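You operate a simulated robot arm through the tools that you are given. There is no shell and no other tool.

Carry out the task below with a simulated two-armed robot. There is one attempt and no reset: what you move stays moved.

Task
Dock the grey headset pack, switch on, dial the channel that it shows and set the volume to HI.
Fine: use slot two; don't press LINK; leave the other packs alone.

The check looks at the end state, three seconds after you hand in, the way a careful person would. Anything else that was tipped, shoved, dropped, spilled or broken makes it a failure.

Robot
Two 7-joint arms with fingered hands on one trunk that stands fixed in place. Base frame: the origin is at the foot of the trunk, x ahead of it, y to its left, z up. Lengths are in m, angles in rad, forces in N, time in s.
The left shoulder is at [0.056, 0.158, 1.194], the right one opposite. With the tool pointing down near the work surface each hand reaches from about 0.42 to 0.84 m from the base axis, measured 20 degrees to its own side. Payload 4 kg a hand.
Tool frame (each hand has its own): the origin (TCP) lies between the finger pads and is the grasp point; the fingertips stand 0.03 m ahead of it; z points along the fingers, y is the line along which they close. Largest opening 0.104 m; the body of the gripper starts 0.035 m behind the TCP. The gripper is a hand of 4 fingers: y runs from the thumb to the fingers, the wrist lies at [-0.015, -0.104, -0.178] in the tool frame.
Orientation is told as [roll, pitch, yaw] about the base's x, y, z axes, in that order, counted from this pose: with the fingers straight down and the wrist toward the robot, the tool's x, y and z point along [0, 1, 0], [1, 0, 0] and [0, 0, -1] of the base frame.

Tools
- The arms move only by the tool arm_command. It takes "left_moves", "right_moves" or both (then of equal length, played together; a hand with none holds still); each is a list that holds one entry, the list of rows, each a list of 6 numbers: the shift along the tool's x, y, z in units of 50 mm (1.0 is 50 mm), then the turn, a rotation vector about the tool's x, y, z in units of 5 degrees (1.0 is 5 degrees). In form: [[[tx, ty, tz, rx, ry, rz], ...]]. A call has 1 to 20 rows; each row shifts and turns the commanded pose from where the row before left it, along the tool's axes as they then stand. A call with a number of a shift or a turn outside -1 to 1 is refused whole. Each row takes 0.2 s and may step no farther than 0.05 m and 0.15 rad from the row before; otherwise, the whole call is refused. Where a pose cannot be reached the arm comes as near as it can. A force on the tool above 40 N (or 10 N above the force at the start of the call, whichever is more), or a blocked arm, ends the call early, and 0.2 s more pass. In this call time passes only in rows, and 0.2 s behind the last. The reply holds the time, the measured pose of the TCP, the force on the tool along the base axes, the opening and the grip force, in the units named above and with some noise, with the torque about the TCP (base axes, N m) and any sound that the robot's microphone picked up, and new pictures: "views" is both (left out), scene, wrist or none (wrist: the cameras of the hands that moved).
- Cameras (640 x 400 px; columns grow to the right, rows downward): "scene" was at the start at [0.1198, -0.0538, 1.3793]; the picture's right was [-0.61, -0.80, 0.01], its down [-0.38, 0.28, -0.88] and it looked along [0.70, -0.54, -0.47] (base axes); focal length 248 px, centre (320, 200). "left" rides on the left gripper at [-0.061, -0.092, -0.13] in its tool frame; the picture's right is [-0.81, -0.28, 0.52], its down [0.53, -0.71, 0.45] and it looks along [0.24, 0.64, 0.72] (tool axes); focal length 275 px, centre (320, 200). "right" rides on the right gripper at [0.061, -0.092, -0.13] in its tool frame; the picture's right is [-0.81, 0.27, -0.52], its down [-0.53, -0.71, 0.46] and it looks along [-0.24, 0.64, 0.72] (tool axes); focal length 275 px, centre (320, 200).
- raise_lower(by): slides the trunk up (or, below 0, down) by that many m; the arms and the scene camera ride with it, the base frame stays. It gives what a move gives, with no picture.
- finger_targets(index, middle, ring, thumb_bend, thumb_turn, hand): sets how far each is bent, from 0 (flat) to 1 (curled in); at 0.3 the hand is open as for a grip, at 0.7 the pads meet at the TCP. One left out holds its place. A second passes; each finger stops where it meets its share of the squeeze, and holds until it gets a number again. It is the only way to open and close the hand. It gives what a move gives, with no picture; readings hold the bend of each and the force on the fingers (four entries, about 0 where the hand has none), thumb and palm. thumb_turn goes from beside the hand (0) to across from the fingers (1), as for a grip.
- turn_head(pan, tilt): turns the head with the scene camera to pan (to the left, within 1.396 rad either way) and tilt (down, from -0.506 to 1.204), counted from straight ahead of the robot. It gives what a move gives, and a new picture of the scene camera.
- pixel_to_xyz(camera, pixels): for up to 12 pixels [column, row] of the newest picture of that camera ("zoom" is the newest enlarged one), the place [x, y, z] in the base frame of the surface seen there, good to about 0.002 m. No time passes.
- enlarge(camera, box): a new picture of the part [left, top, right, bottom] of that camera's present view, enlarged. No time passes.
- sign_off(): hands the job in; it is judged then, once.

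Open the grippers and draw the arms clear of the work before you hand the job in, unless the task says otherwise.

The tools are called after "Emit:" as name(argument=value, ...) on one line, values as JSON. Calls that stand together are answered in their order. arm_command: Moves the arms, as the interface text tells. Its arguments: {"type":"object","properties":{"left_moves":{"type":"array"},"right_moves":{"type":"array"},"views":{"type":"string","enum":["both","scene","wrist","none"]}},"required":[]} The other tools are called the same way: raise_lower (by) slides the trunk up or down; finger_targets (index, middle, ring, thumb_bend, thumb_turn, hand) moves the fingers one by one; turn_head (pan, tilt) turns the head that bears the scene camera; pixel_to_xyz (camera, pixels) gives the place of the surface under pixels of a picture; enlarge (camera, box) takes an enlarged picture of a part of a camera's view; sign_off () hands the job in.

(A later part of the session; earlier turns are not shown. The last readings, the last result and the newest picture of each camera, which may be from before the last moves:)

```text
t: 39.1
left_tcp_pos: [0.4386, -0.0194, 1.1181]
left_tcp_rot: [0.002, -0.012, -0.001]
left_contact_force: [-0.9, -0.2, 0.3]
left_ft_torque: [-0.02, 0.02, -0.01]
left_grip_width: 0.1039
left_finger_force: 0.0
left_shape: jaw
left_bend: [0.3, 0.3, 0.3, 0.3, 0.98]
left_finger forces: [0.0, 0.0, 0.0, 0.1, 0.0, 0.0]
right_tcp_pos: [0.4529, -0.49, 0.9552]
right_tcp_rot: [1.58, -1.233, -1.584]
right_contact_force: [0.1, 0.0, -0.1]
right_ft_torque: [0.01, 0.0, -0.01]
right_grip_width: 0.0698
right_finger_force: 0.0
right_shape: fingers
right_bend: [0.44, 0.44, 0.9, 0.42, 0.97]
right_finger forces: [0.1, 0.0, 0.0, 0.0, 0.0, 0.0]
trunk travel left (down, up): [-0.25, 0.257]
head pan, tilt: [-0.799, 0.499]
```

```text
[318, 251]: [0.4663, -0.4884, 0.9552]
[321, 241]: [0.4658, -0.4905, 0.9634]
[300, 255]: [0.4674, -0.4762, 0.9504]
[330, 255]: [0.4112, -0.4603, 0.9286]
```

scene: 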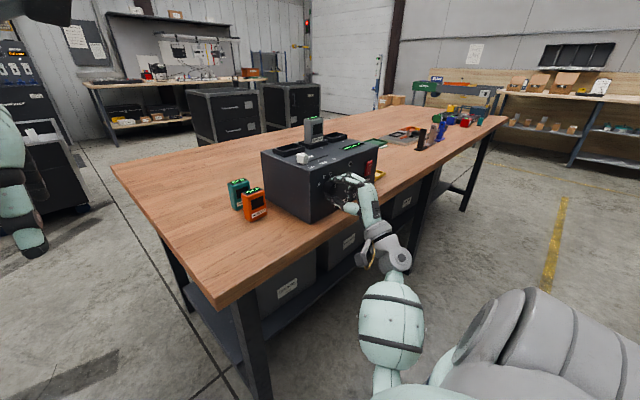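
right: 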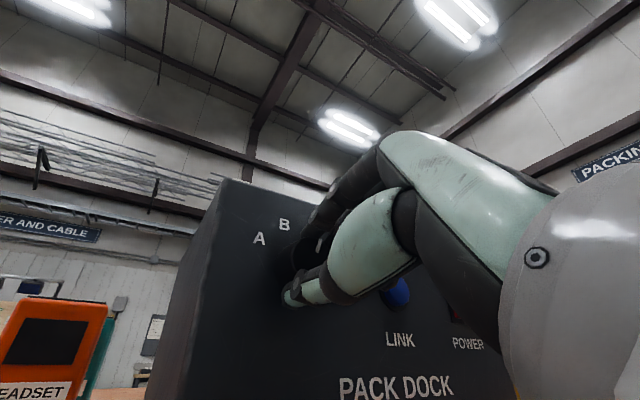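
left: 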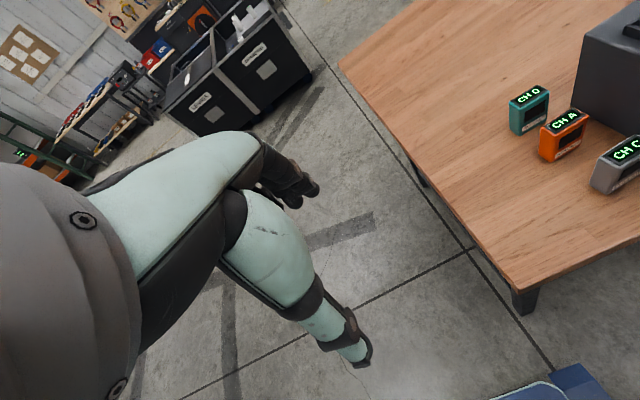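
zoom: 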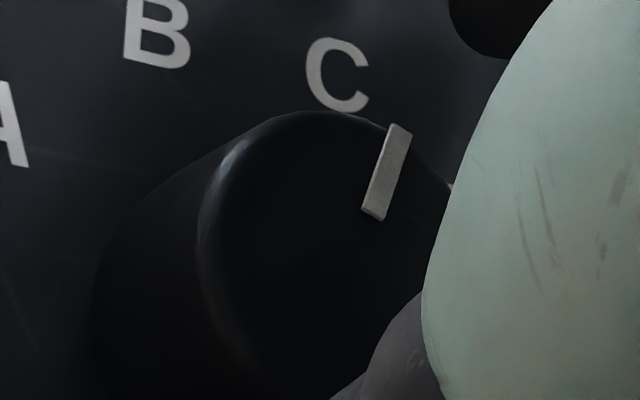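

I measure the pointer's ends more finely in this zoom: (373,212) and (399,132).

Emit:
pixel_to_xyz(camera="zoom", pixels=[[373, 212], [399, 132], [378, 195], [394, 148], [386, 170]])

Emit:
arm_command(right_moves=[[[0, 0, -0.5, 0, 0, 0], [0, 0, -0.6, 0, 0, 0], [0, 0, -0.5, 0, 0, 0]]], views="both")

Emit:
enlarge(camera="scene", box=[310, 160, 370, 220])

Emit:
enlarge(camera="right", box=[240, 190, 340, 290])

```text
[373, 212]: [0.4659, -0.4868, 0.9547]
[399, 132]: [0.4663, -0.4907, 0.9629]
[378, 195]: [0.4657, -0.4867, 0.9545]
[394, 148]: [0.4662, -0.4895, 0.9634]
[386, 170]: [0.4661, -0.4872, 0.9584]
```

```text
t: 39.9
left_tcp_pos: [0.4365, -0.018, 1.1174]
left_tcp_rot: [0.002, -0.01, 0.0]
left_contact_force: [-0.6, 0.2, -0.2]
left_ft_torque: [0.0, 0.03, 0.0]
left_grip_width: 0.1043
left_finger_force: 0.1
left_shape: jaw
left_bend: [0.3, 0.3, 0.3, 0.3, 0.98]
left_finger forces: [0.0, 0.0, 0.0, 0.0, 0.0, 0.1]
right_tcp_pos: [0.3723, -0.4902, 0.9609]
right_tcp_rot: [1.615, -1.243, -1.612]
right_contact_force: [-0.5, -0.8, 0.6]
right_ft_torque: [0.01, 0.0, 0.03]
right_grip_width: 0.0699
right_finger_force: 0.0
right_shape: fingers
right_bend: [0.44, 0.44, 0.9, 0.42, 0.97]
right_finger forces: [0.1, 0.0, 0.1, 0.0, 0.1, 0.0]
trunk travel left (down, up): [-0.25, 0.257]
head pan, tilt: [-0.799, 0.499]
```

scene: 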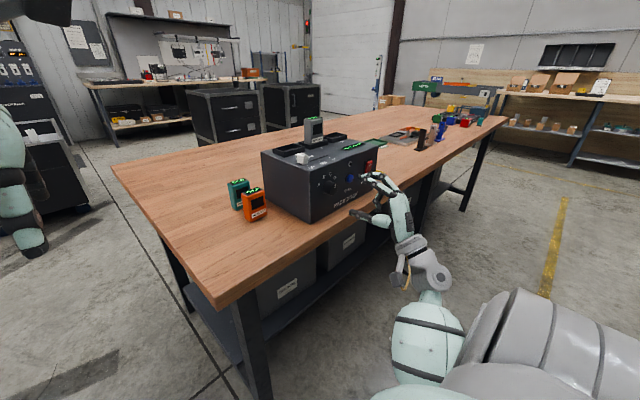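
right: 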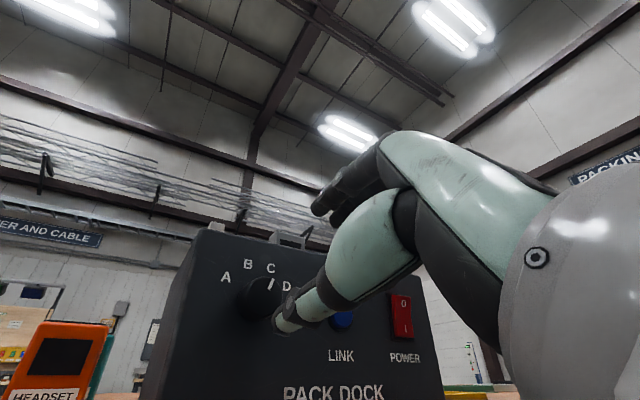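

```text
6.67 times, centred on (340, 190) of scene
```

zoom: 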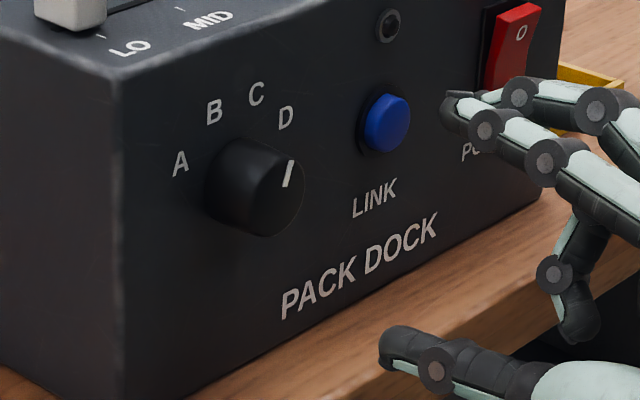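

```text
4.00 times, centred on (290, 240) of right
```

zoom: 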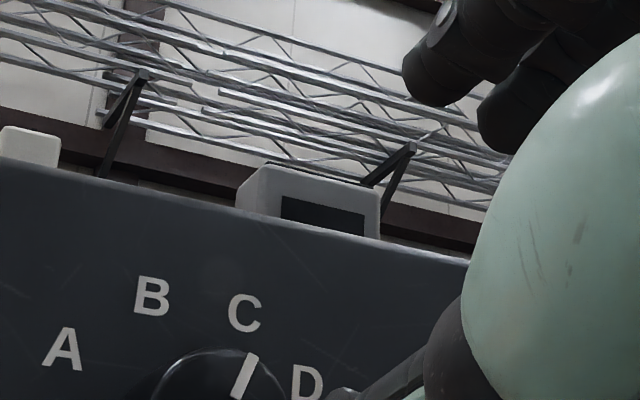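

Pointer now sits ≈22–25° right of vertical, on C, and the display confirms CH C. Now I raise the trunk back up and will return the hand to fingers-down for the volume slider.

Emit:
raise_lower(by=0.15)

Emit:
arm_command(right_moves=[[[0, 0, -0.2, 0, 0, -1], [0, 0, -0.2, 0, 0, -1], [0, 0, 0, 0, 0, -1], [0, 0, 0, 0, 0, -0.8]]], views="none")

```text
t: 41.6
left_tcp_pos: [0.4381, -0.0187, 1.2667]
left_tcp_rot: [0.002, -0.013, 0.0]
left_contact_force: [0.2, -0.2, 0.1]
left_ft_torque: [0.01, 0.02, 0.0]
left_grip_width: 0.1039
left_finger_force: 0.0
left_shape: jaw
left_bend: [0.3, 0.3, 0.3, 0.3, 0.98]
left_finger forces: [0.0, 0.0, 0.0, 0.1, 0.1, 0.0]
right_tcp_pos: [0.372, -0.4869, 1.1]
right_tcp_rot: [1.571, -1.221, -1.572]
right_contact_force: [0.0, 0.1, 0.2]
right_ft_torque: [-0.02, 0.01, 0.03]
right_grip_width: 0.0699
right_finger_force: 0.0
right_shape: fingers
right_bend: [0.44, 0.44, 0.9, 0.42, 0.97]
right_finger forces: [0.1, 0.0, 0.0, 0.0, 0.0, 0.1]
trunk travel left (down, up): [-0.4, 0.107]
head pan, tilt: [-0.799, 0.499]
```

```text
t: 42.6
left_tcp_pos: [0.4376, -0.018, 1.2667]
left_tcp_rot: [0.003, -0.012, 0.0]
left_contact_force: [-0.2, 0.2, 0.8]
left_ft_torque: [0.01, -0.03, -0.01]
left_grip_width: 0.104
left_finger_force: 0.0
left_shape: jaw
left_bend: [0.3, 0.3, 0.3, 0.3, 0.98]
left_finger forces: [0.0, 0.0, 0.0, 0.0, 0.1, 0.0]
right_tcp_pos: [0.353, -0.4872, 1.0995]
right_tcp_rot: [1.597, -1.554, -1.601]
right_contact_force: [0.6, -0.5, -0.2]
right_ft_torque: [-0.01, 0.02, 0.01]
right_grip_width: 0.0702
right_finger_force: 0.0
right_shape: fingers
right_bend: [0.44, 0.44, 0.9, 0.42, 0.97]
right_finger forces: [0.0, 0.0, 0.1, 0.0, 0.1, 0.0]
trunk travel left (down, up): [-0.4, 0.107]
head pan, tilt: [-0.799, 0.499]
```

Hand clear at (0.353,-0.487,1.10). I rotate it back to fingers-down in place.

Emit:
arm_command(right_moves=[[[0, 0, 0, 1, 0, 0], [0, 0, 0, 1, 0, 0], [0, 0, 0, 1, 0, 0], [0, 0, 0, 1, 0, 0], [0, 0, 0, 1, 0, 0], [0, 0, 0, 1, 0, 0], [0, 0, 0, 1, 0, 0], [0, 0, 0, 1, 0, 0], [0, 0, 0, 1, 0, 0], [0, 0, 0, 1, 0, 0], [0, 0, 0, 1, 0, 0], [0, 0, 0, 1, 0, 0], [0, 0, 0, 1, 0, 0], [0, 0, 0, 1, 0, 0], [0, 0, 0, 1, 0, 0], [0, 0, 0, 1, 0, 0], [0, 0, 0, 1, 0, 0], [0, 0, 0, 0.8, 0, 0]]], views="both")

Emit:
enlarge(camera="right", box=[100, 60, 420, 300])

```text
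t: 46.5
left_tcp_pos: [0.4384, -0.0184, 1.266]
left_tcp_rot: [0.004, -0.014, 0.0]
left_contact_force: [0.3, -0.2, 0.3]
left_ft_torque: [0.01, 0.01, 0.0]
left_grip_width: 0.1041
left_finger_force: 0.0
left_shape: jaw
left_bend: [0.3, 0.3, 0.3, 0.3, 0.98]
left_finger forces: [0.1, 0.0, 0.0, 0.1, 0.0, 0.0]
right_tcp_pos: [0.3521, -0.4869, 1.0999]
right_tcp_rot: [0.017, -0.017, -0.001]
right_contact_force: [-0.3, -0.1, 1.5]
right_ft_torque: [0.02, -0.05, 0.0]
right_grip_width: 0.0702
right_finger_force: 0.0
right_shape: fingers
right_bend: [0.44, 0.44, 0.9, 0.42, 0.97]
right_finger forces: [0.0, 0.1, 0.1, 0.0, 0.0, 0.0]
trunk travel left (down, up): [-0.4, 0.107]
head pan, tilt: [-0.799, 0.499]
```

scene: 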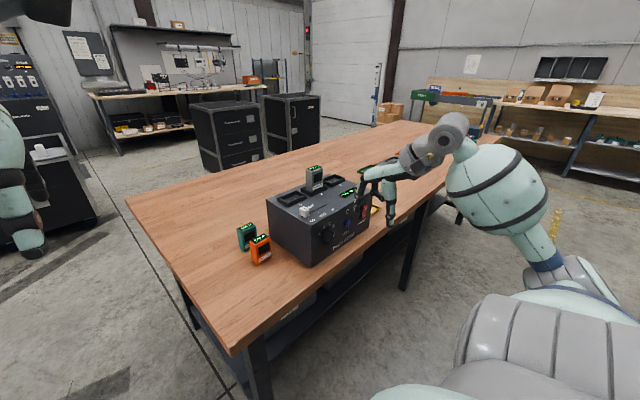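
right: 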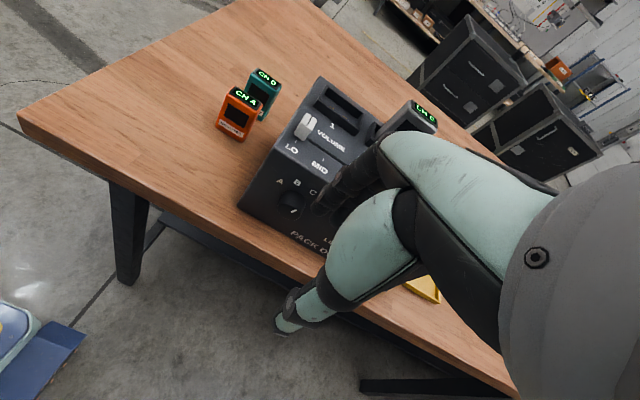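

```text
1.67 times, centred on (260, 180) of right
```

zoom: 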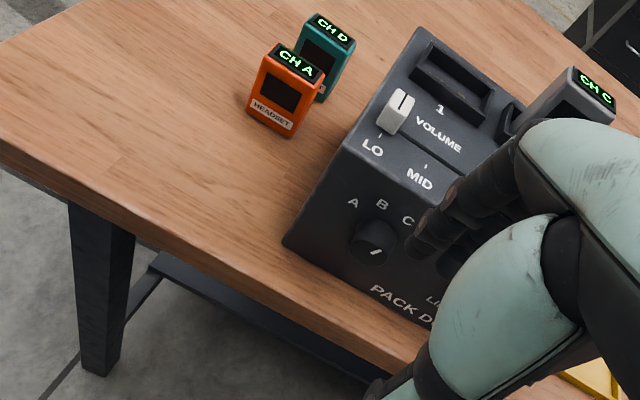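

Fingers point down again. I zoom on the slider at right-camera (306,127) to measure its exact position and travel.

Emit:
enlarge(camera="right", box=[280, 95, 360, 185])

Emit:
pixel_to_xyz(camera="zoom", pixels=[[220, 130], [200, 120], [235, 140], [215, 95], [180, 160], [250, 150], [230, 110], [205, 160], [290, 170], [320, 190], [190, 200], [280, 260]])

Emit:
enlarge(camera="scene", box=[270, 165, 370, 255])

```text
4.44 times, centred on (320, 140) of right
```

zoom: 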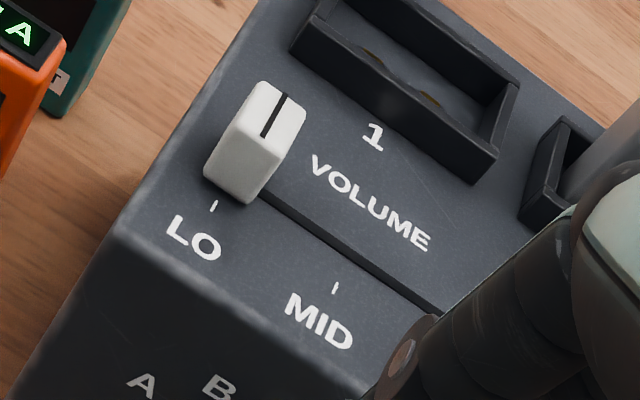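

```text
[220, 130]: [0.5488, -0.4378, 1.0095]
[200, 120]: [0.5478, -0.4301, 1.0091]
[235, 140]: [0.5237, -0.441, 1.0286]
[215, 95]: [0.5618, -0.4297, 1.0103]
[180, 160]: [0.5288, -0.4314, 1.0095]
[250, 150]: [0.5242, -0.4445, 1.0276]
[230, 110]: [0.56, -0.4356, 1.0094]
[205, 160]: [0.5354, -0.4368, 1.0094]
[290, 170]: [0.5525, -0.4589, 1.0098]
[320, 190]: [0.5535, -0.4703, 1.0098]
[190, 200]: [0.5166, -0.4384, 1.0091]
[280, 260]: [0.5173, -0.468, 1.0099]
```

```text
4.44 times, centred on (320, 210) of scene
```

zoom: 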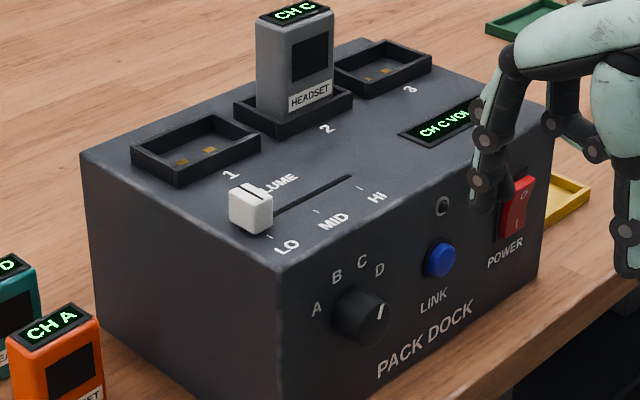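

I re-zoom the right view to measure the slider top corners and the ticks.

Emit:
enlarge(camera="right", box=[280, 95, 360, 185])

Emit:
pixel_to_xyz(camera="zoom", pixels=[[258, 88], [298, 110], [280, 145], [240, 128], [270, 115], [225, 180], [255, 190], [213, 207], [335, 288], [210, 165], [440, 310], [285, 95]])

Emit:
enlarge(camera="scene", box=[295, 180, 365, 230])

```text
4.44 times, centred on (320, 140) of right
```

zoom: 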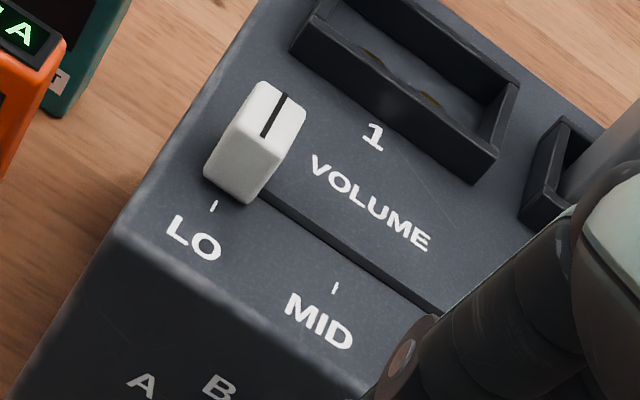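

```text
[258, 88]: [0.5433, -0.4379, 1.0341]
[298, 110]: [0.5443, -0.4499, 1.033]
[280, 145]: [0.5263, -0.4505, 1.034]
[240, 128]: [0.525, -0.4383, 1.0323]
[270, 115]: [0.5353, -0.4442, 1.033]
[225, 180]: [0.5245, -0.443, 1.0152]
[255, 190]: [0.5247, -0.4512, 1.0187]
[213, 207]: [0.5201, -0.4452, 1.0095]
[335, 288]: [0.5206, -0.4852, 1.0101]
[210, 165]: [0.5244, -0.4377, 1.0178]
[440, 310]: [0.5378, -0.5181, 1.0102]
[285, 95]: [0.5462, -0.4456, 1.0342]
```

```text
8.00 times, centred on (330, 205) of scene
```

zoom: 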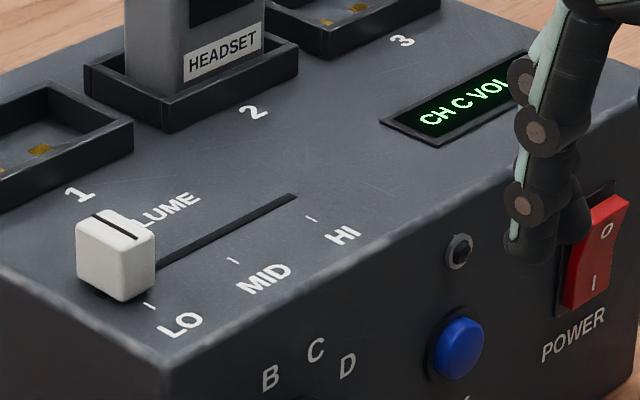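

Slider block spans y -0.437…-0.452 (centre -0.4447), x 0.524–0.546, top z 1.034; HI tick is at y≈-0.525. I close the fingers together and go to the left of it, staying high.

Emit:
finger_targets(hand="right", index=0.64, middle=0.64, ring=0.64, thumb_bend=0.62)

Emit:
arm_command(right_moves=[[[0, 0, -0.2, 0.19, -0.19, 0], [0.807, 0, 0, 0, 0, 0], [0.807, 0, 0, 0, 0, 0], [0.807, 0, 0, 0, 0, 0], [0, 0.88, 0, 0, 0, 0], [0, 0.88, 0, 0, 0, 0], [0, 0.88, 0, 0, 0, 0], [0, 0.88, 0, 0, 0, 0]]], views="both")

Emit:
enlarge(camera="scene", box=[240, 130, 370, 250])

Emit:
enlarge(camera="right", box=[210, 120, 460, 370])

```text
t: 47.5
left_tcp_pos: [0.4372, -0.0193, 1.267]
left_tcp_rot: [0.0, -0.012, 0.0]
left_contact_force: [-0.2, -0.7, -0.4]
left_ft_torque: [0.02, -0.02, 0.03]
left_grip_width: 0.1038
left_finger_force: 0.1
left_shape: jaw
left_bend: [0.3, 0.3, 0.3, 0.3, 0.98]
left_finger forces: [0.1, 0.0, 0.0, 0.0, 0.0, 0.0]
right_tcp_pos: [0.3518, -0.4868, 1.101]
right_tcp_rot: [0.018, -0.017, -0.003]
right_contact_force: [0.6, 0.3, 0.0]
right_ft_torque: [-0.01, -0.01, 0.0]
right_grip_width: 0.0189
right_finger_force: 0.0
right_shape: fingers
right_bend: [0.64, 0.64, 0.64, 0.62, 0.99]
right_finger forces: [0.0, 0.0, 0.0, 0.0, 0.1, 0.0]
trunk travel left (down, up): [-0.4, 0.107]
head pan, tilt: [-0.799, 0.499]
```

```text
t: 49.2
left_tcp_pos: [0.4409, -0.0173, 1.2648]
left_tcp_rot: [0.0, -0.009, -0.001]
left_contact_force: [0.5, 0.3, 0.0]
left_ft_torque: [0.02, 0.01, 0.01]
left_grip_width: 0.1041
left_finger_force: 0.2
left_shape: jaw
left_bend: [0.3, 0.3, 0.3, 0.3, 0.98]
left_finger forces: [0.0, 0.1, 0.0, 0.0, 0.1, 0.0]
right_tcp_pos: [0.5325, -0.3666, 1.1092]
right_tcp_rot: [0.001, -0.001, 0.0]
right_contact_force: [0.2, -0.3, 0.0]
right_ft_torque: [-0.01, 0.02, 0.02]
right_grip_width: 0.0188
right_finger_force: 0.0
right_shape: fingers
right_bend: [0.64, 0.64, 0.64, 0.62, 0.99]
right_finger forces: [0.0, 0.0, 0.0, 0.0, 0.0, 0.0]
trunk travel left (down, up): [-0.4, 0.107]
head pan, tilt: [-0.799, 0.499]
```

scene: 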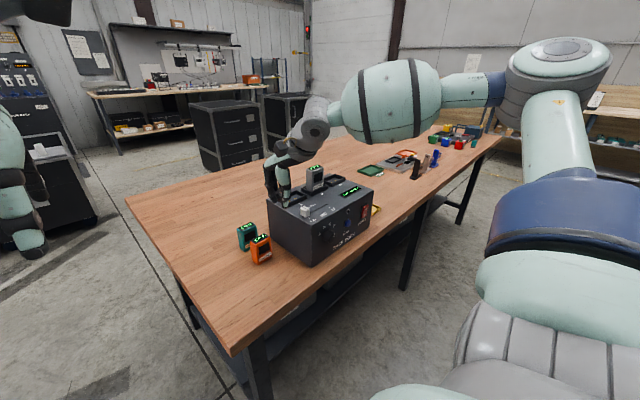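
right: 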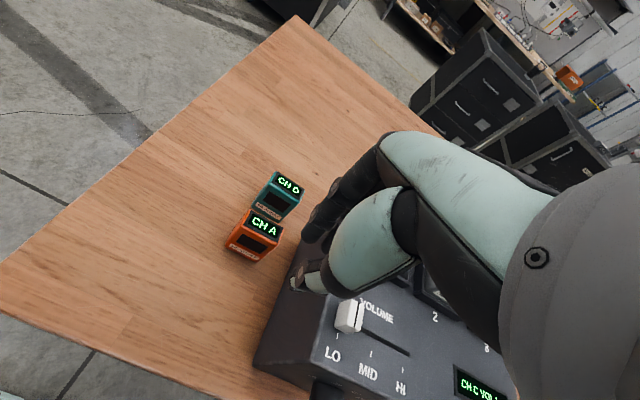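

```text
3.33 times, centred on (305, 190) of scene
```

zoom: 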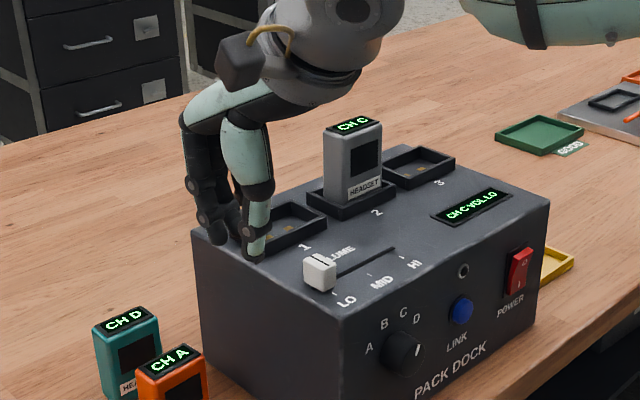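

```text
1.60 times, centred on (335, 245) of right
```

zoom: 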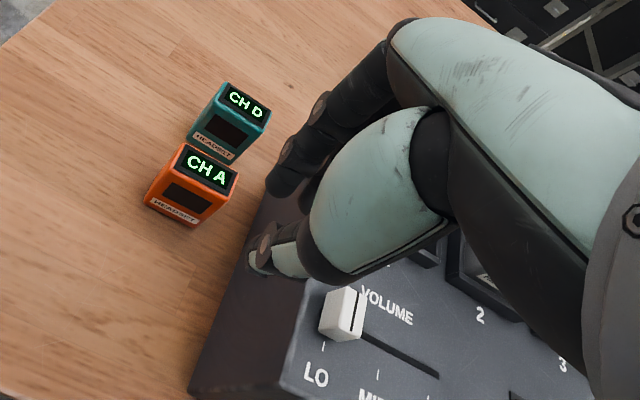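

Hand is left of the slider at (0.5325,-0.3666). I descend so the fingertips reach z≈1.017, just above the dock-top level.

Emit:
arm_command(right_moves=[[[0, -0.02, 0.65, 0, 0, 0], [0, 0, 0.58, 0, 0, 0]]], views="both")

Emit:
enlarge(camera="scene", box=[240, 150, 350, 250])

Emit:
enlarge(camera="right", box=[210, 120, 460, 370])

```text
t: 49.9
left_tcp_pos: [0.4398, -0.0181, 1.2661]
left_tcp_rot: [0.002, -0.011, 0.001]
left_contact_force: [0.4, 0.7, 0.5]
left_ft_torque: [0.0, 0.01, 0.0]
left_grip_width: 0.104
left_finger_force: 0.0
left_shape: jaw
left_bend: [0.3, 0.3, 0.3, 0.3, 0.98]
left_finger forces: [0.1, 0.0, 0.0, 0.0, 0.0, 0.0]
right_tcp_pos: [0.5303, -0.3653, 1.0453]
right_tcp_rot: [0.005, 0.001, 0.0]
right_contact_force: [0.8, 0.1, -0.1]
right_ft_torque: [0.01, -0.04, 0.02]
right_grip_width: 0.0187
right_finger_force: 0.0
right_shape: fingers
right_bend: [0.64, 0.64, 0.64, 0.62, 0.99]
right_finger forces: [0.0, 0.0, 0.0, 0.1, 0.0, 0.0]
trunk travel left (down, up): [-0.4, 0.107]
head pan, tilt: [-0.799, 0.499]
```

scene: 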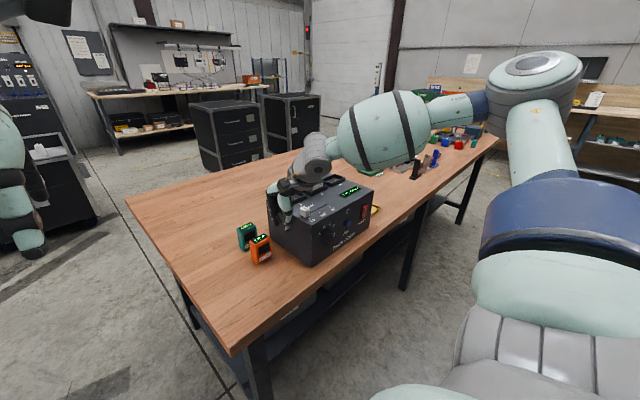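
right: 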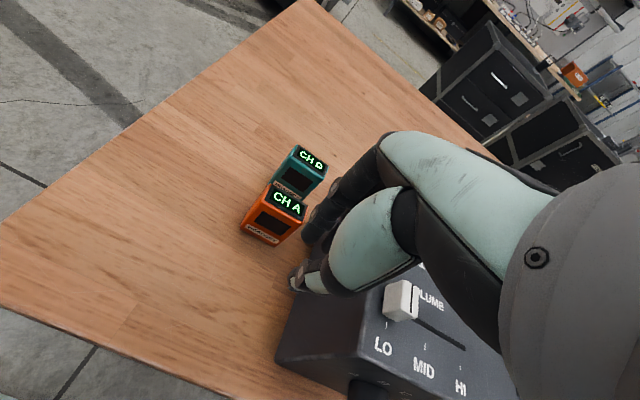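

```text
4.00 times, centred on (295, 200) of scene
```

zoom: 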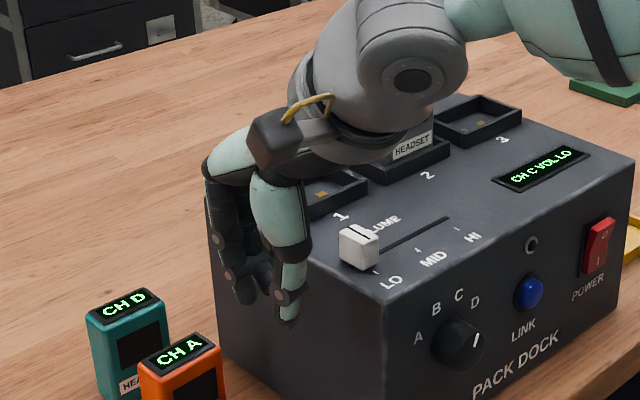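

```text
1.60 times, centred on (335, 245) of right
```

zoom: 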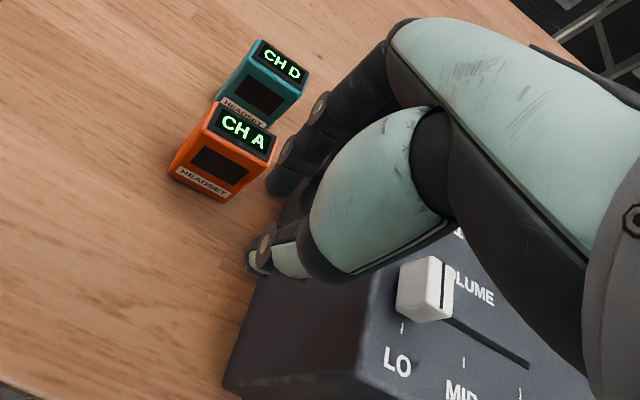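

I measure tips via the scene view: thumb tip, index tip and the next finger, before sliding right.

Emit:
enlarge(camera="scene", box=[260, 180, 340, 240])

Emit:
pixel_to_xyz(camera="scene", pixels=[[294, 229], [294, 226], [282, 224], [283, 221], [287, 221], [288, 219], [308, 212], [310, 206]])

```text
6.67 times, centred on (300, 210) of scene
```

zoom: 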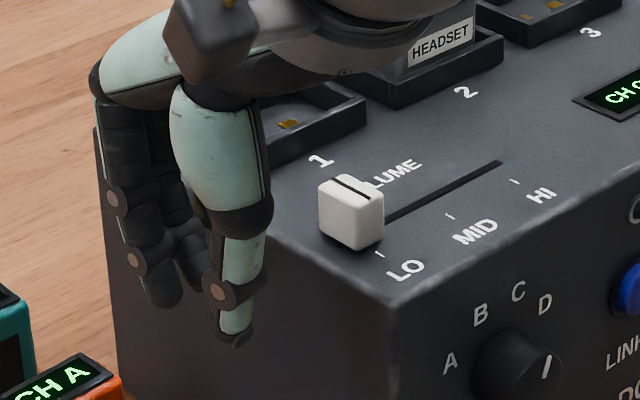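

```text
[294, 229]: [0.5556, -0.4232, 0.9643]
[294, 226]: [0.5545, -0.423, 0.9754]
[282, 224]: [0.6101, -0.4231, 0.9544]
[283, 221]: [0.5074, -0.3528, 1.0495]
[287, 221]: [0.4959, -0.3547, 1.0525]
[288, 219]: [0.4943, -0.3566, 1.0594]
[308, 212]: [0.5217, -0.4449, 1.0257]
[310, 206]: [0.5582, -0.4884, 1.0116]
```

I read the tips directly in the zoom: thumb (235,335), index (165,298), middle (198,282).

Emit:
pixel_to_xyz(camera="zoom", pixels=[[235, 333], [238, 310], [165, 298], [155, 280], [198, 283], [192, 265], [205, 265], [210, 250], [330, 235], [350, 245]])

```text
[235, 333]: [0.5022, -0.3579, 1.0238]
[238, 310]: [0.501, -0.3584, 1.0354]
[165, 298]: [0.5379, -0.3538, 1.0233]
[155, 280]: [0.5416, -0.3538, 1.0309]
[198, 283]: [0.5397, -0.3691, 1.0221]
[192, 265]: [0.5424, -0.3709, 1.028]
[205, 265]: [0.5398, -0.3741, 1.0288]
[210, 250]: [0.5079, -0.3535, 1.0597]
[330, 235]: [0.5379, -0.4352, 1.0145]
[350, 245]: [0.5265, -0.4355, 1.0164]
```

Fingers sit at x≈0.546, so I shift 10 mm toward the robot to centre on the slider (x 0.535), then move right 30 mm to near contact.

Emit:
arm_command(right_moves=[[[0, -0.2, -0.03, 0, 0, 0], [-0.3, 0, 0, 0, 0, 0], [-0.3, 0, 0, 0, 0, 0]]], views="both")

Emit:
enlarge(camera="scene", box=[260, 180, 340, 240])

Emit:
enlarge(camera="right", box=[260, 200, 460, 380])

```text
t: 50.6
left_tcp_pos: [0.4378, -0.0181, 1.2659]
left_tcp_rot: [0.002, -0.012, 0.0]
left_contact_force: [-0.1, 0.1, -0.1]
left_ft_torque: [-0.01, -0.01, 0.01]
left_grip_width: 0.1037
left_finger_force: 0.1
left_shape: jaw
left_bend: [0.3, 0.3, 0.3, 0.3, 0.98]
left_finger forces: [0.0, 0.0, 0.0, 0.1, 0.0, 0.0]
right_tcp_pos: [0.5178, -0.395, 1.0501]
right_tcp_rot: [0.005, -0.003, 0.001]
right_contact_force: [-0.5, -0.7, 1.2]
right_ft_torque: [0.01, -0.01, 0.02]
right_grip_width: 0.0185
right_finger_force: 0.1
right_shape: fingers
right_bend: [0.64, 0.64, 0.64, 0.62, 0.99]
right_finger forces: [0.0, 0.0, 0.0, 0.1, 0.0, 0.1]
trunk travel left (down, up): [-0.4, 0.107]
head pan, tilt: [-0.799, 0.499]
```

scene: 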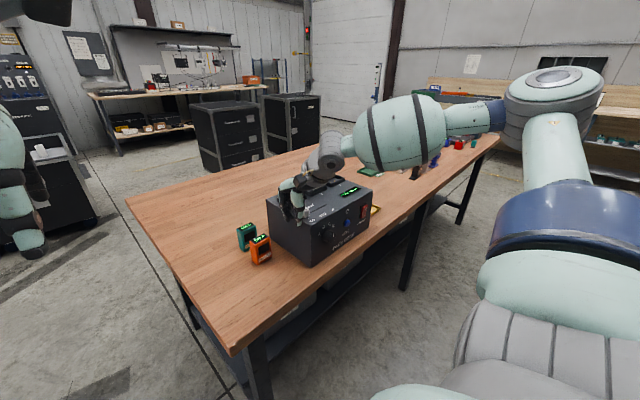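
right: 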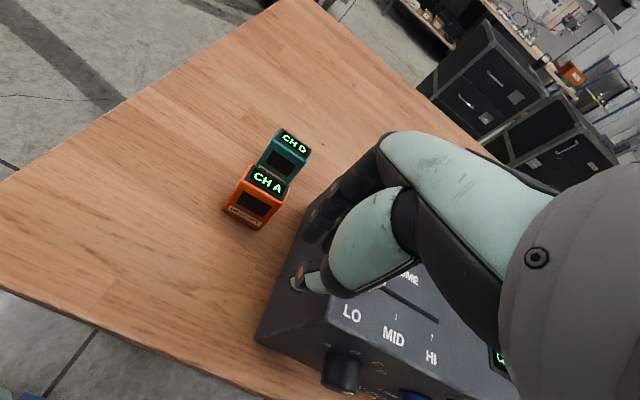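

```text
6.67 times, centred on (300, 210) of scene
```

zoom: 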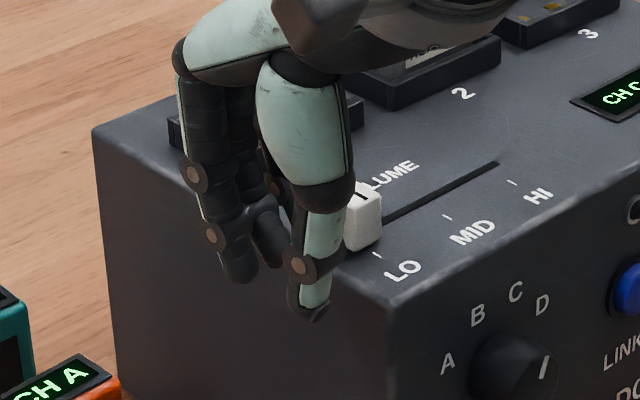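

```text
2.22 times, centred on (360, 290) of right
```

zoom: 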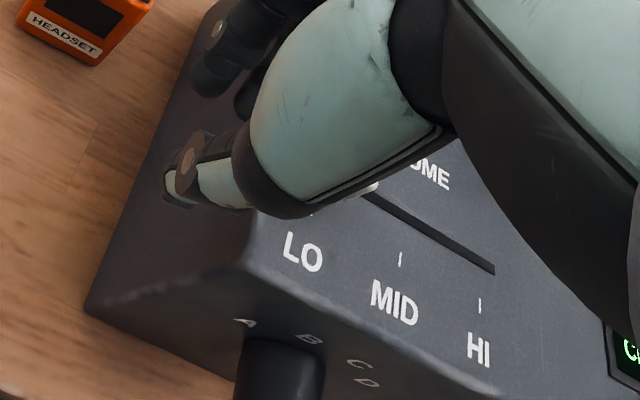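

The slider is hidden behind the thumb but still at LO; contact should come within ~10 mm. I lower 3 mm and push right in small steps.

Emit:
arm_command(right_moves=[[[-0.1, 0.02, 0.06, 0, 0, 0], [-0.2, 0, 0, 0, 0, 0], [-0.2, 0, 0, 0, 0, 0]]], views="both")

Emit:
enlarge(camera="scene", box=[270, 170, 370, 240])

Emit:
enlarge(camera="right", box=[260, 200, 460, 380])

```text
t: 51.5
left_tcp_pos: [0.4391, -0.0187, 1.2669]
left_tcp_rot: [0.0, -0.012, -0.001]
left_contact_force: [-0.4, -0.2, -0.5]
left_ft_torque: [0.03, 0.0, 0.04]
left_grip_width: 0.1036
left_finger_force: 0.2
left_shape: jaw
left_bend: [0.3, 0.3, 0.3, 0.3, 0.98]
left_finger forces: [0.0, 0.0, 0.1, 0.0, 0.1, 0.0]
right_tcp_pos: [0.5197, -0.4187, 1.0483]
right_tcp_rot: [0.002, -0.001, 0.002]
right_contact_force: [-0.6, 1.3, 0.6]
right_ft_torque: [0.06, -0.01, 0.02]
right_grip_width: 0.0188
right_finger_force: 0.4
right_shape: fingers
right_bend: [0.64, 0.64, 0.64, 0.62, 0.99]
right_finger forces: [0.0, 0.0, 0.5, 0.0, 0.0, 0.0]
trunk travel left (down, up): [-0.4, 0.107]
head pan, tilt: [-0.799, 0.499]
```

scene: 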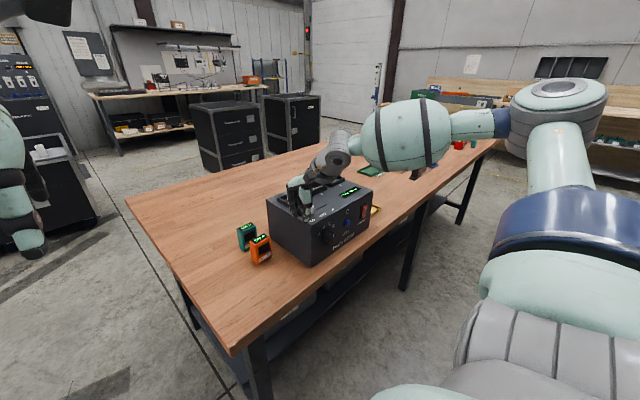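
right: 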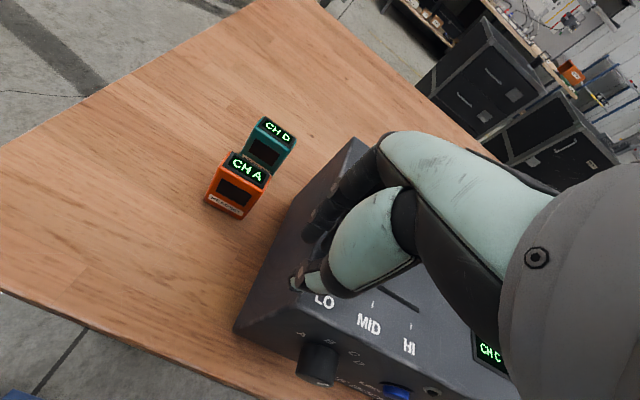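

```text
5.71 times, centred on (320, 205) of scene
```

zoom: 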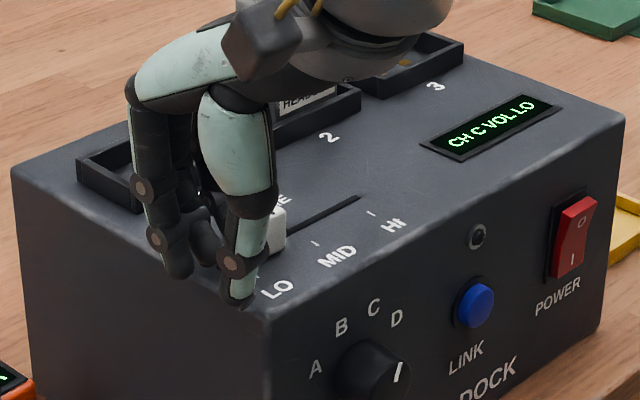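

```text
2.22 times, centred on (360, 290) of right
```

zoom: 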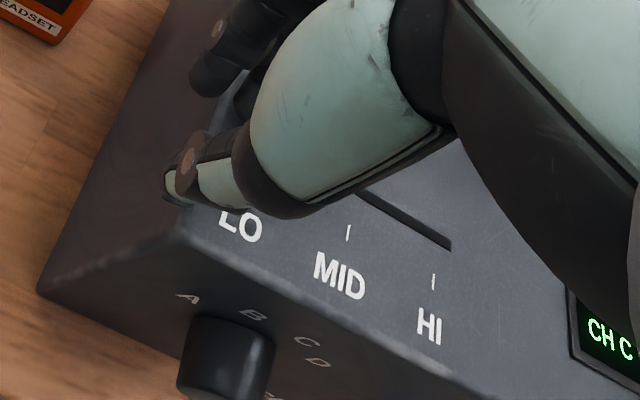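

Ring finger touches the slider (1.3 N along y) and it begins to move. I continue pushing right 40 mm in small rows.

Emit:
arm_command(right_moves=[[[-0.2, 0, 0, 0, 0, 0], [-0.2, 0, 0, 0, 0, 0], [-0.2, 0, 0, 0, 0, 0], [-0.2, 0, 0, 0, 0, 0]]], views="both")

Emit:
enlarge(camera="scene", box=[280, 170, 380, 240])

Emit:
enlarge(camera="right", box=[260, 200, 460, 380])

```text
t: 52.5
left_tcp_pos: [0.4383, -0.0202, 1.2663]
left_tcp_rot: [0.002, -0.011, 0.0]
left_contact_force: [0.1, -0.4, -0.1]
left_ft_torque: [-0.01, 0.01, 0.0]
left_grip_width: 0.104
left_finger_force: 0.1
left_shape: jaw
left_bend: [0.3, 0.3, 0.3, 0.3, 0.98]
left_finger forces: [0.0, 0.1, 0.0, 0.2, 0.0, 0.1]
right_tcp_pos: [0.5197, -0.4603, 1.0474]
right_tcp_rot: [0.003, -0.002, 0.001]
right_contact_force: [-0.3, 0.1, 1.8]
right_ft_torque: [-0.01, -0.07, 0.0]
right_grip_width: 0.0186
right_finger_force: 0.6
right_shape: fingers
right_bend: [0.64, 0.64, 0.64, 0.62, 0.99]
right_finger forces: [0.0, 0.0, 1.3, 0.1, 0.1, 0.1]
trunk travel left (down, up): [-0.4, 0.107]
head pan, tilt: [-0.799, 0.499]
```

scene: 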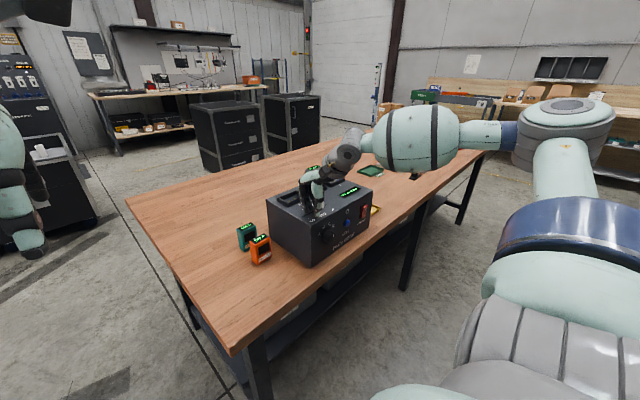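
right: 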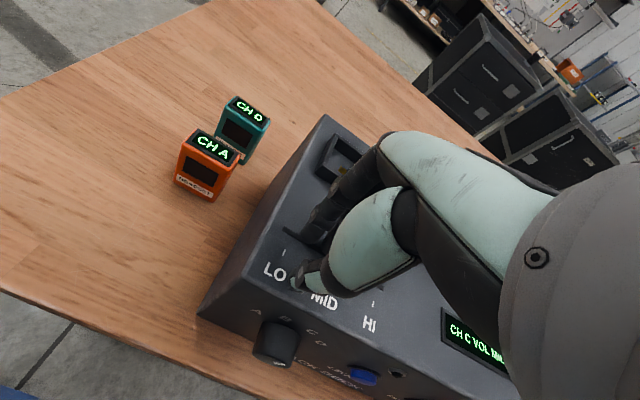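

```text
5.71 times, centred on (330, 205) of scene
```

zoom: 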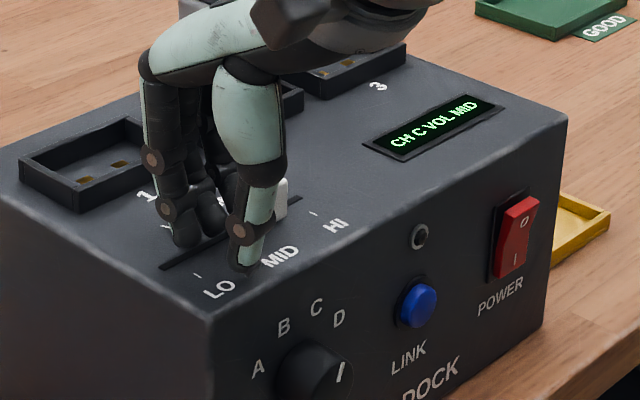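

```text
2.22 times, centred on (360, 290) of right
```

zoom: 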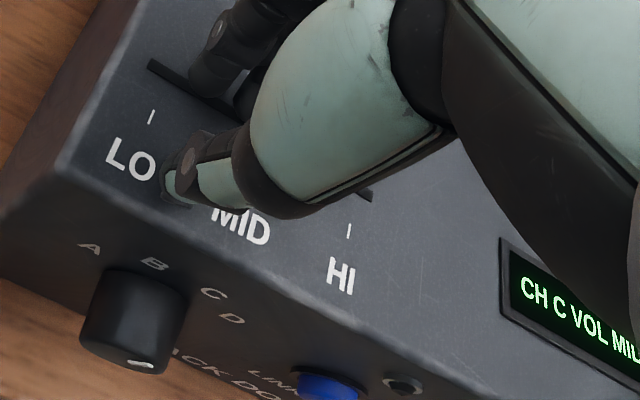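

Display now reads "VOL MID". I push 24 mm further and check.

Emit:
arm_command(right_moves=[[[-0.16, 0, 0, 0, 0, 0], [-0.16, 0, 0, 0, 0, 0], [-0.16, 0, 0, 0, 0, 0]]], views="both")

Emit:
enlarge(camera="scene", box=[280, 170, 380, 240])

Emit:
enlarge(camera="right", box=[260, 200, 460, 380])

```text
t: 53.2
left_tcp_pos: [0.4391, -0.0183, 1.267]
left_tcp_rot: [0.0, -0.014, 0.001]
left_contact_force: [1.2, -0.1, 0.1]
left_ft_torque: [-0.02, -0.03, 0.01]
left_grip_width: 0.1038
left_finger_force: 0.1
left_shape: jaw
left_bend: [0.3, 0.3, 0.3, 0.3, 0.98]
left_finger forces: [0.0, 0.1, 0.1, 0.0, 0.1, 0.0]
right_tcp_pos: [0.5211, -0.4844, 1.0468]
right_tcp_rot: [0.004, -0.001, 0.002]
right_contact_force: [0.1, 3.5, 0.1]
right_ft_torque: [0.03, 0.0, 0.08]
right_grip_width: 0.0188
right_finger_force: 1.7
right_shape: fingers
right_bend: [0.64, 0.64, 0.64, 0.62, 0.99]
right_finger forces: [0.0, 0.0, 3.1, 0.0, 0.0, 0.0]
trunk travel left (down, up): [-0.4, 0.107]
head pan, tilt: [-0.799, 0.499]
```

scene: 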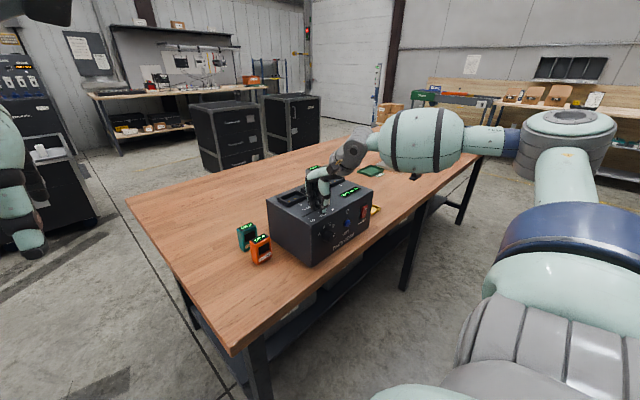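
right: 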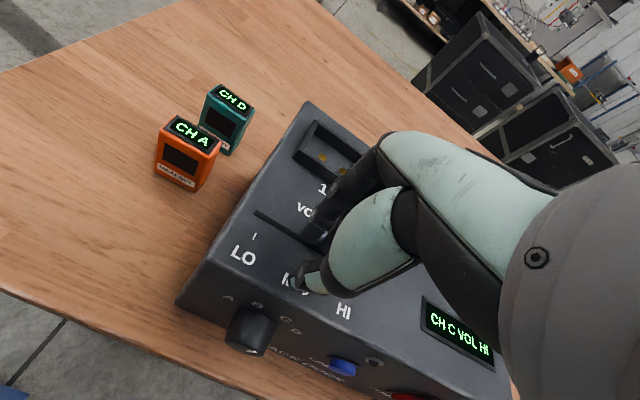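

```text
5.71 times, centred on (330, 205) of scene
```

zoom: 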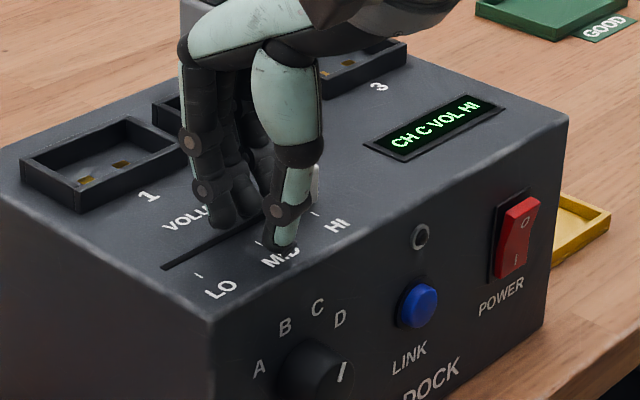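

```text
2.22 times, centred on (360, 290) of right
```

zoom: 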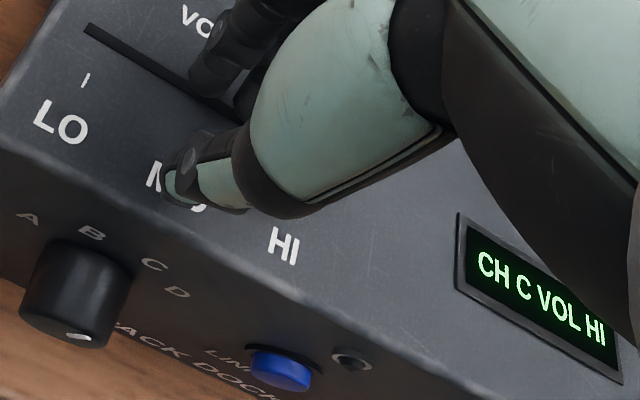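

Display reads "CH C VOL HI"; the slider is still ~10 mm short of the HI tick. I push on gently to bring it to the mark.

Emit:
arm_command(right_moves=[[[-0.08, 0, 0, 0, 0, 0], [-0.08, 0, 0, 0, 0, 0]]], views="both")

Emit:
enlarge(camera="scene", box=[290, 175, 370, 235])

```text
t: 53.9
left_tcp_pos: [0.4383, -0.0154, 1.266]
left_tcp_rot: [-0.001, -0.014, -0.001]
left_contact_force: [0.1, -0.4, -0.7]
left_ft_torque: [0.01, -0.01, 0.02]
left_grip_width: 0.1042
left_finger_force: 0.1
left_shape: jaw
left_bend: [0.3, 0.3, 0.3, 0.3, 0.98]
left_finger forces: [0.0, 0.1, 0.0, 0.0, 0.0, 0.0]
right_tcp_pos: [0.5211, -0.4883, 1.0487]
right_tcp_rot: [0.003, -0.002, 0.004]
right_contact_force: [-0.6, 13.6, -1.5]
right_ft_torque: [0.29, 0.06, 0.25]
right_grip_width: 0.0185
right_finger_force: 7.1
right_shape: fingers
right_bend: [0.64, 0.64, 0.65, 0.62, 0.99]
right_finger forces: [0.0, 0.0, 14.3, 0.0, 0.2, 0.1]
trunk travel left (down, up): [-0.4, 0.107]
head pan, tilt: [-0.799, 0.499]
```

scene: 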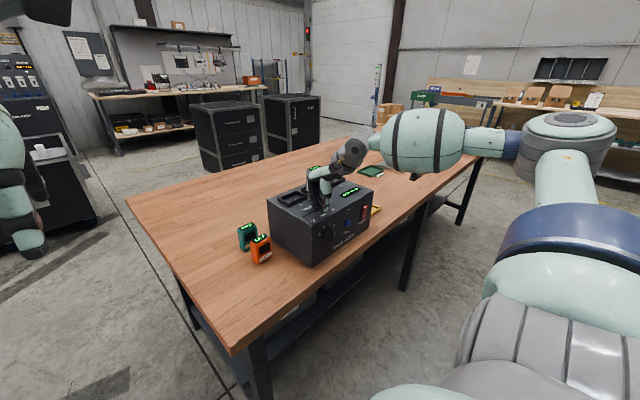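
right: 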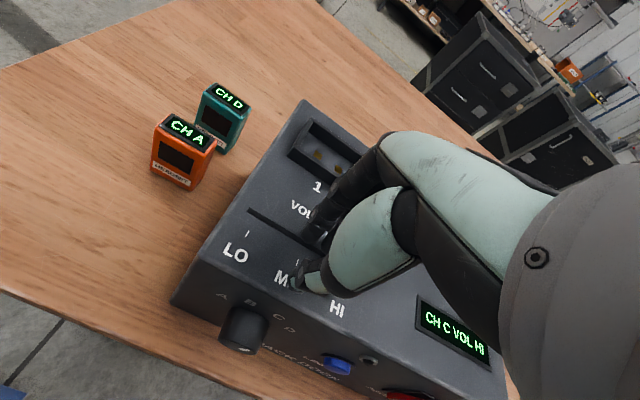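

```text
6.67 times, centred on (330, 205) of scene
```

zoom: 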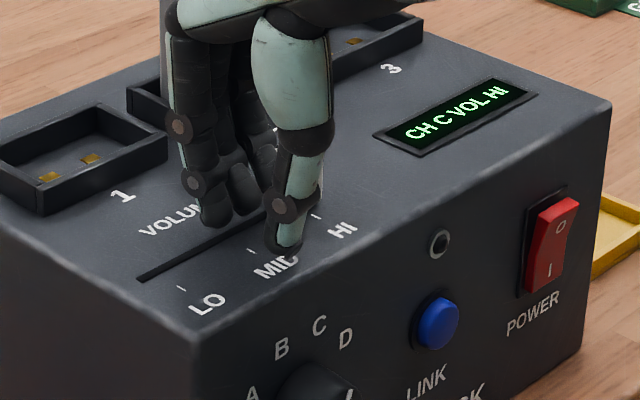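

Force jumped to 13.6 N: the slider is at its end stop. I back off left and lift the hand clear.

Emit:
arm_command(right_moves=[[[0.15, 0, 0, 0, 0, 0], [0.4, 0, 0, 0, 0, 0], [0.3, 0, -0.5, 0, 0, 0], [0, -0.2, -0.9, 0, 0, 0], [0, -0.4, -0.8, 0, 0, 0], [0, -0.7, -0.6, 0, 0, 0], [0, -0.9, -0.2, 0, 0, 0], [0, -0.9, 0, 0, 0, 0]]], views="both")

Emit:
enlarge(camera="scene", box=[230, 150, 390, 270])

Emit:
enlarge(camera="right", box=[160, 60, 460, 300])

```text
t: 55.6
left_tcp_pos: [0.4316, -0.015, 1.2698]
left_tcp_rot: [-0.003, -0.018, 0.002]
left_contact_force: [0.0, 1.4, 0.6]
left_ft_torque: [-0.03, -0.02, 0.01]
left_grip_width: 0.1039
left_finger_force: 0.0
left_shape: jaw
left_bend: [0.3, 0.3, 0.3, 0.3, 0.98]
left_finger forces: [0.1, 0.0, 0.0, 0.0, 0.0, 0.0]
right_tcp_pos: [0.3583, -0.4467, 1.1989]
right_tcp_rot: [0.002, -0.007, 0.0]
right_contact_force: [-0.6, 0.4, 0.6]
right_ft_torque: [-0.06, -0.06, -0.03]
right_grip_width: 0.0185
right_finger_force: 0.1
right_shape: fingers
right_bend: [0.64, 0.64, 0.64, 0.62, 0.99]
right_finger forces: [0.1, 0.0, 0.0, 0.0, 0.0, 0.0]
trunk travel left (down, up): [-0.4, 0.107]
head pan, tilt: [-0.799, 0.499]
```

scene: 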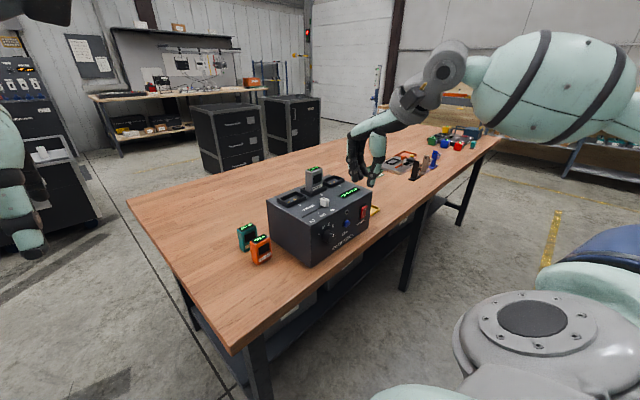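
right: 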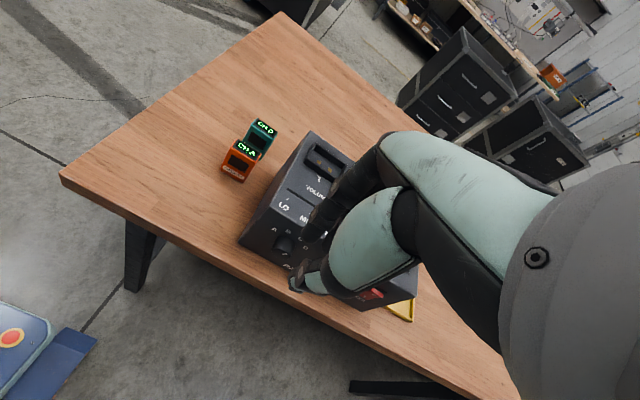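

```text
3.33 times, centred on (310, 210) of scene
```

zoom: 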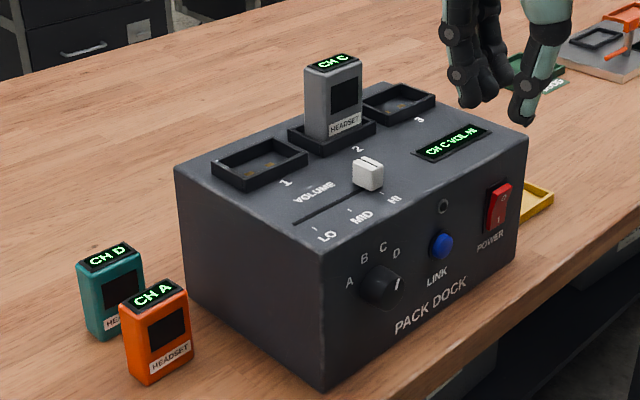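

```text
1.67 times, centred on (310, 180) of right
```

zoom: 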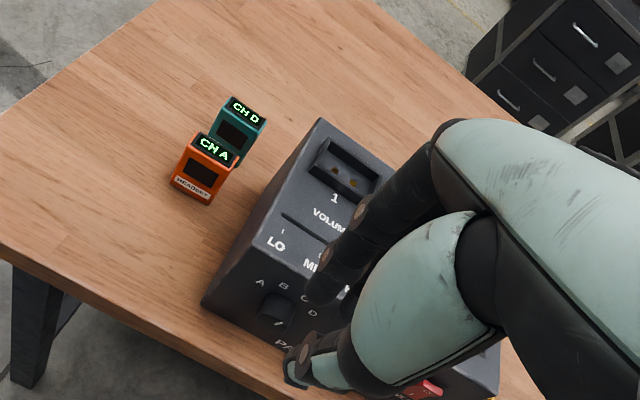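

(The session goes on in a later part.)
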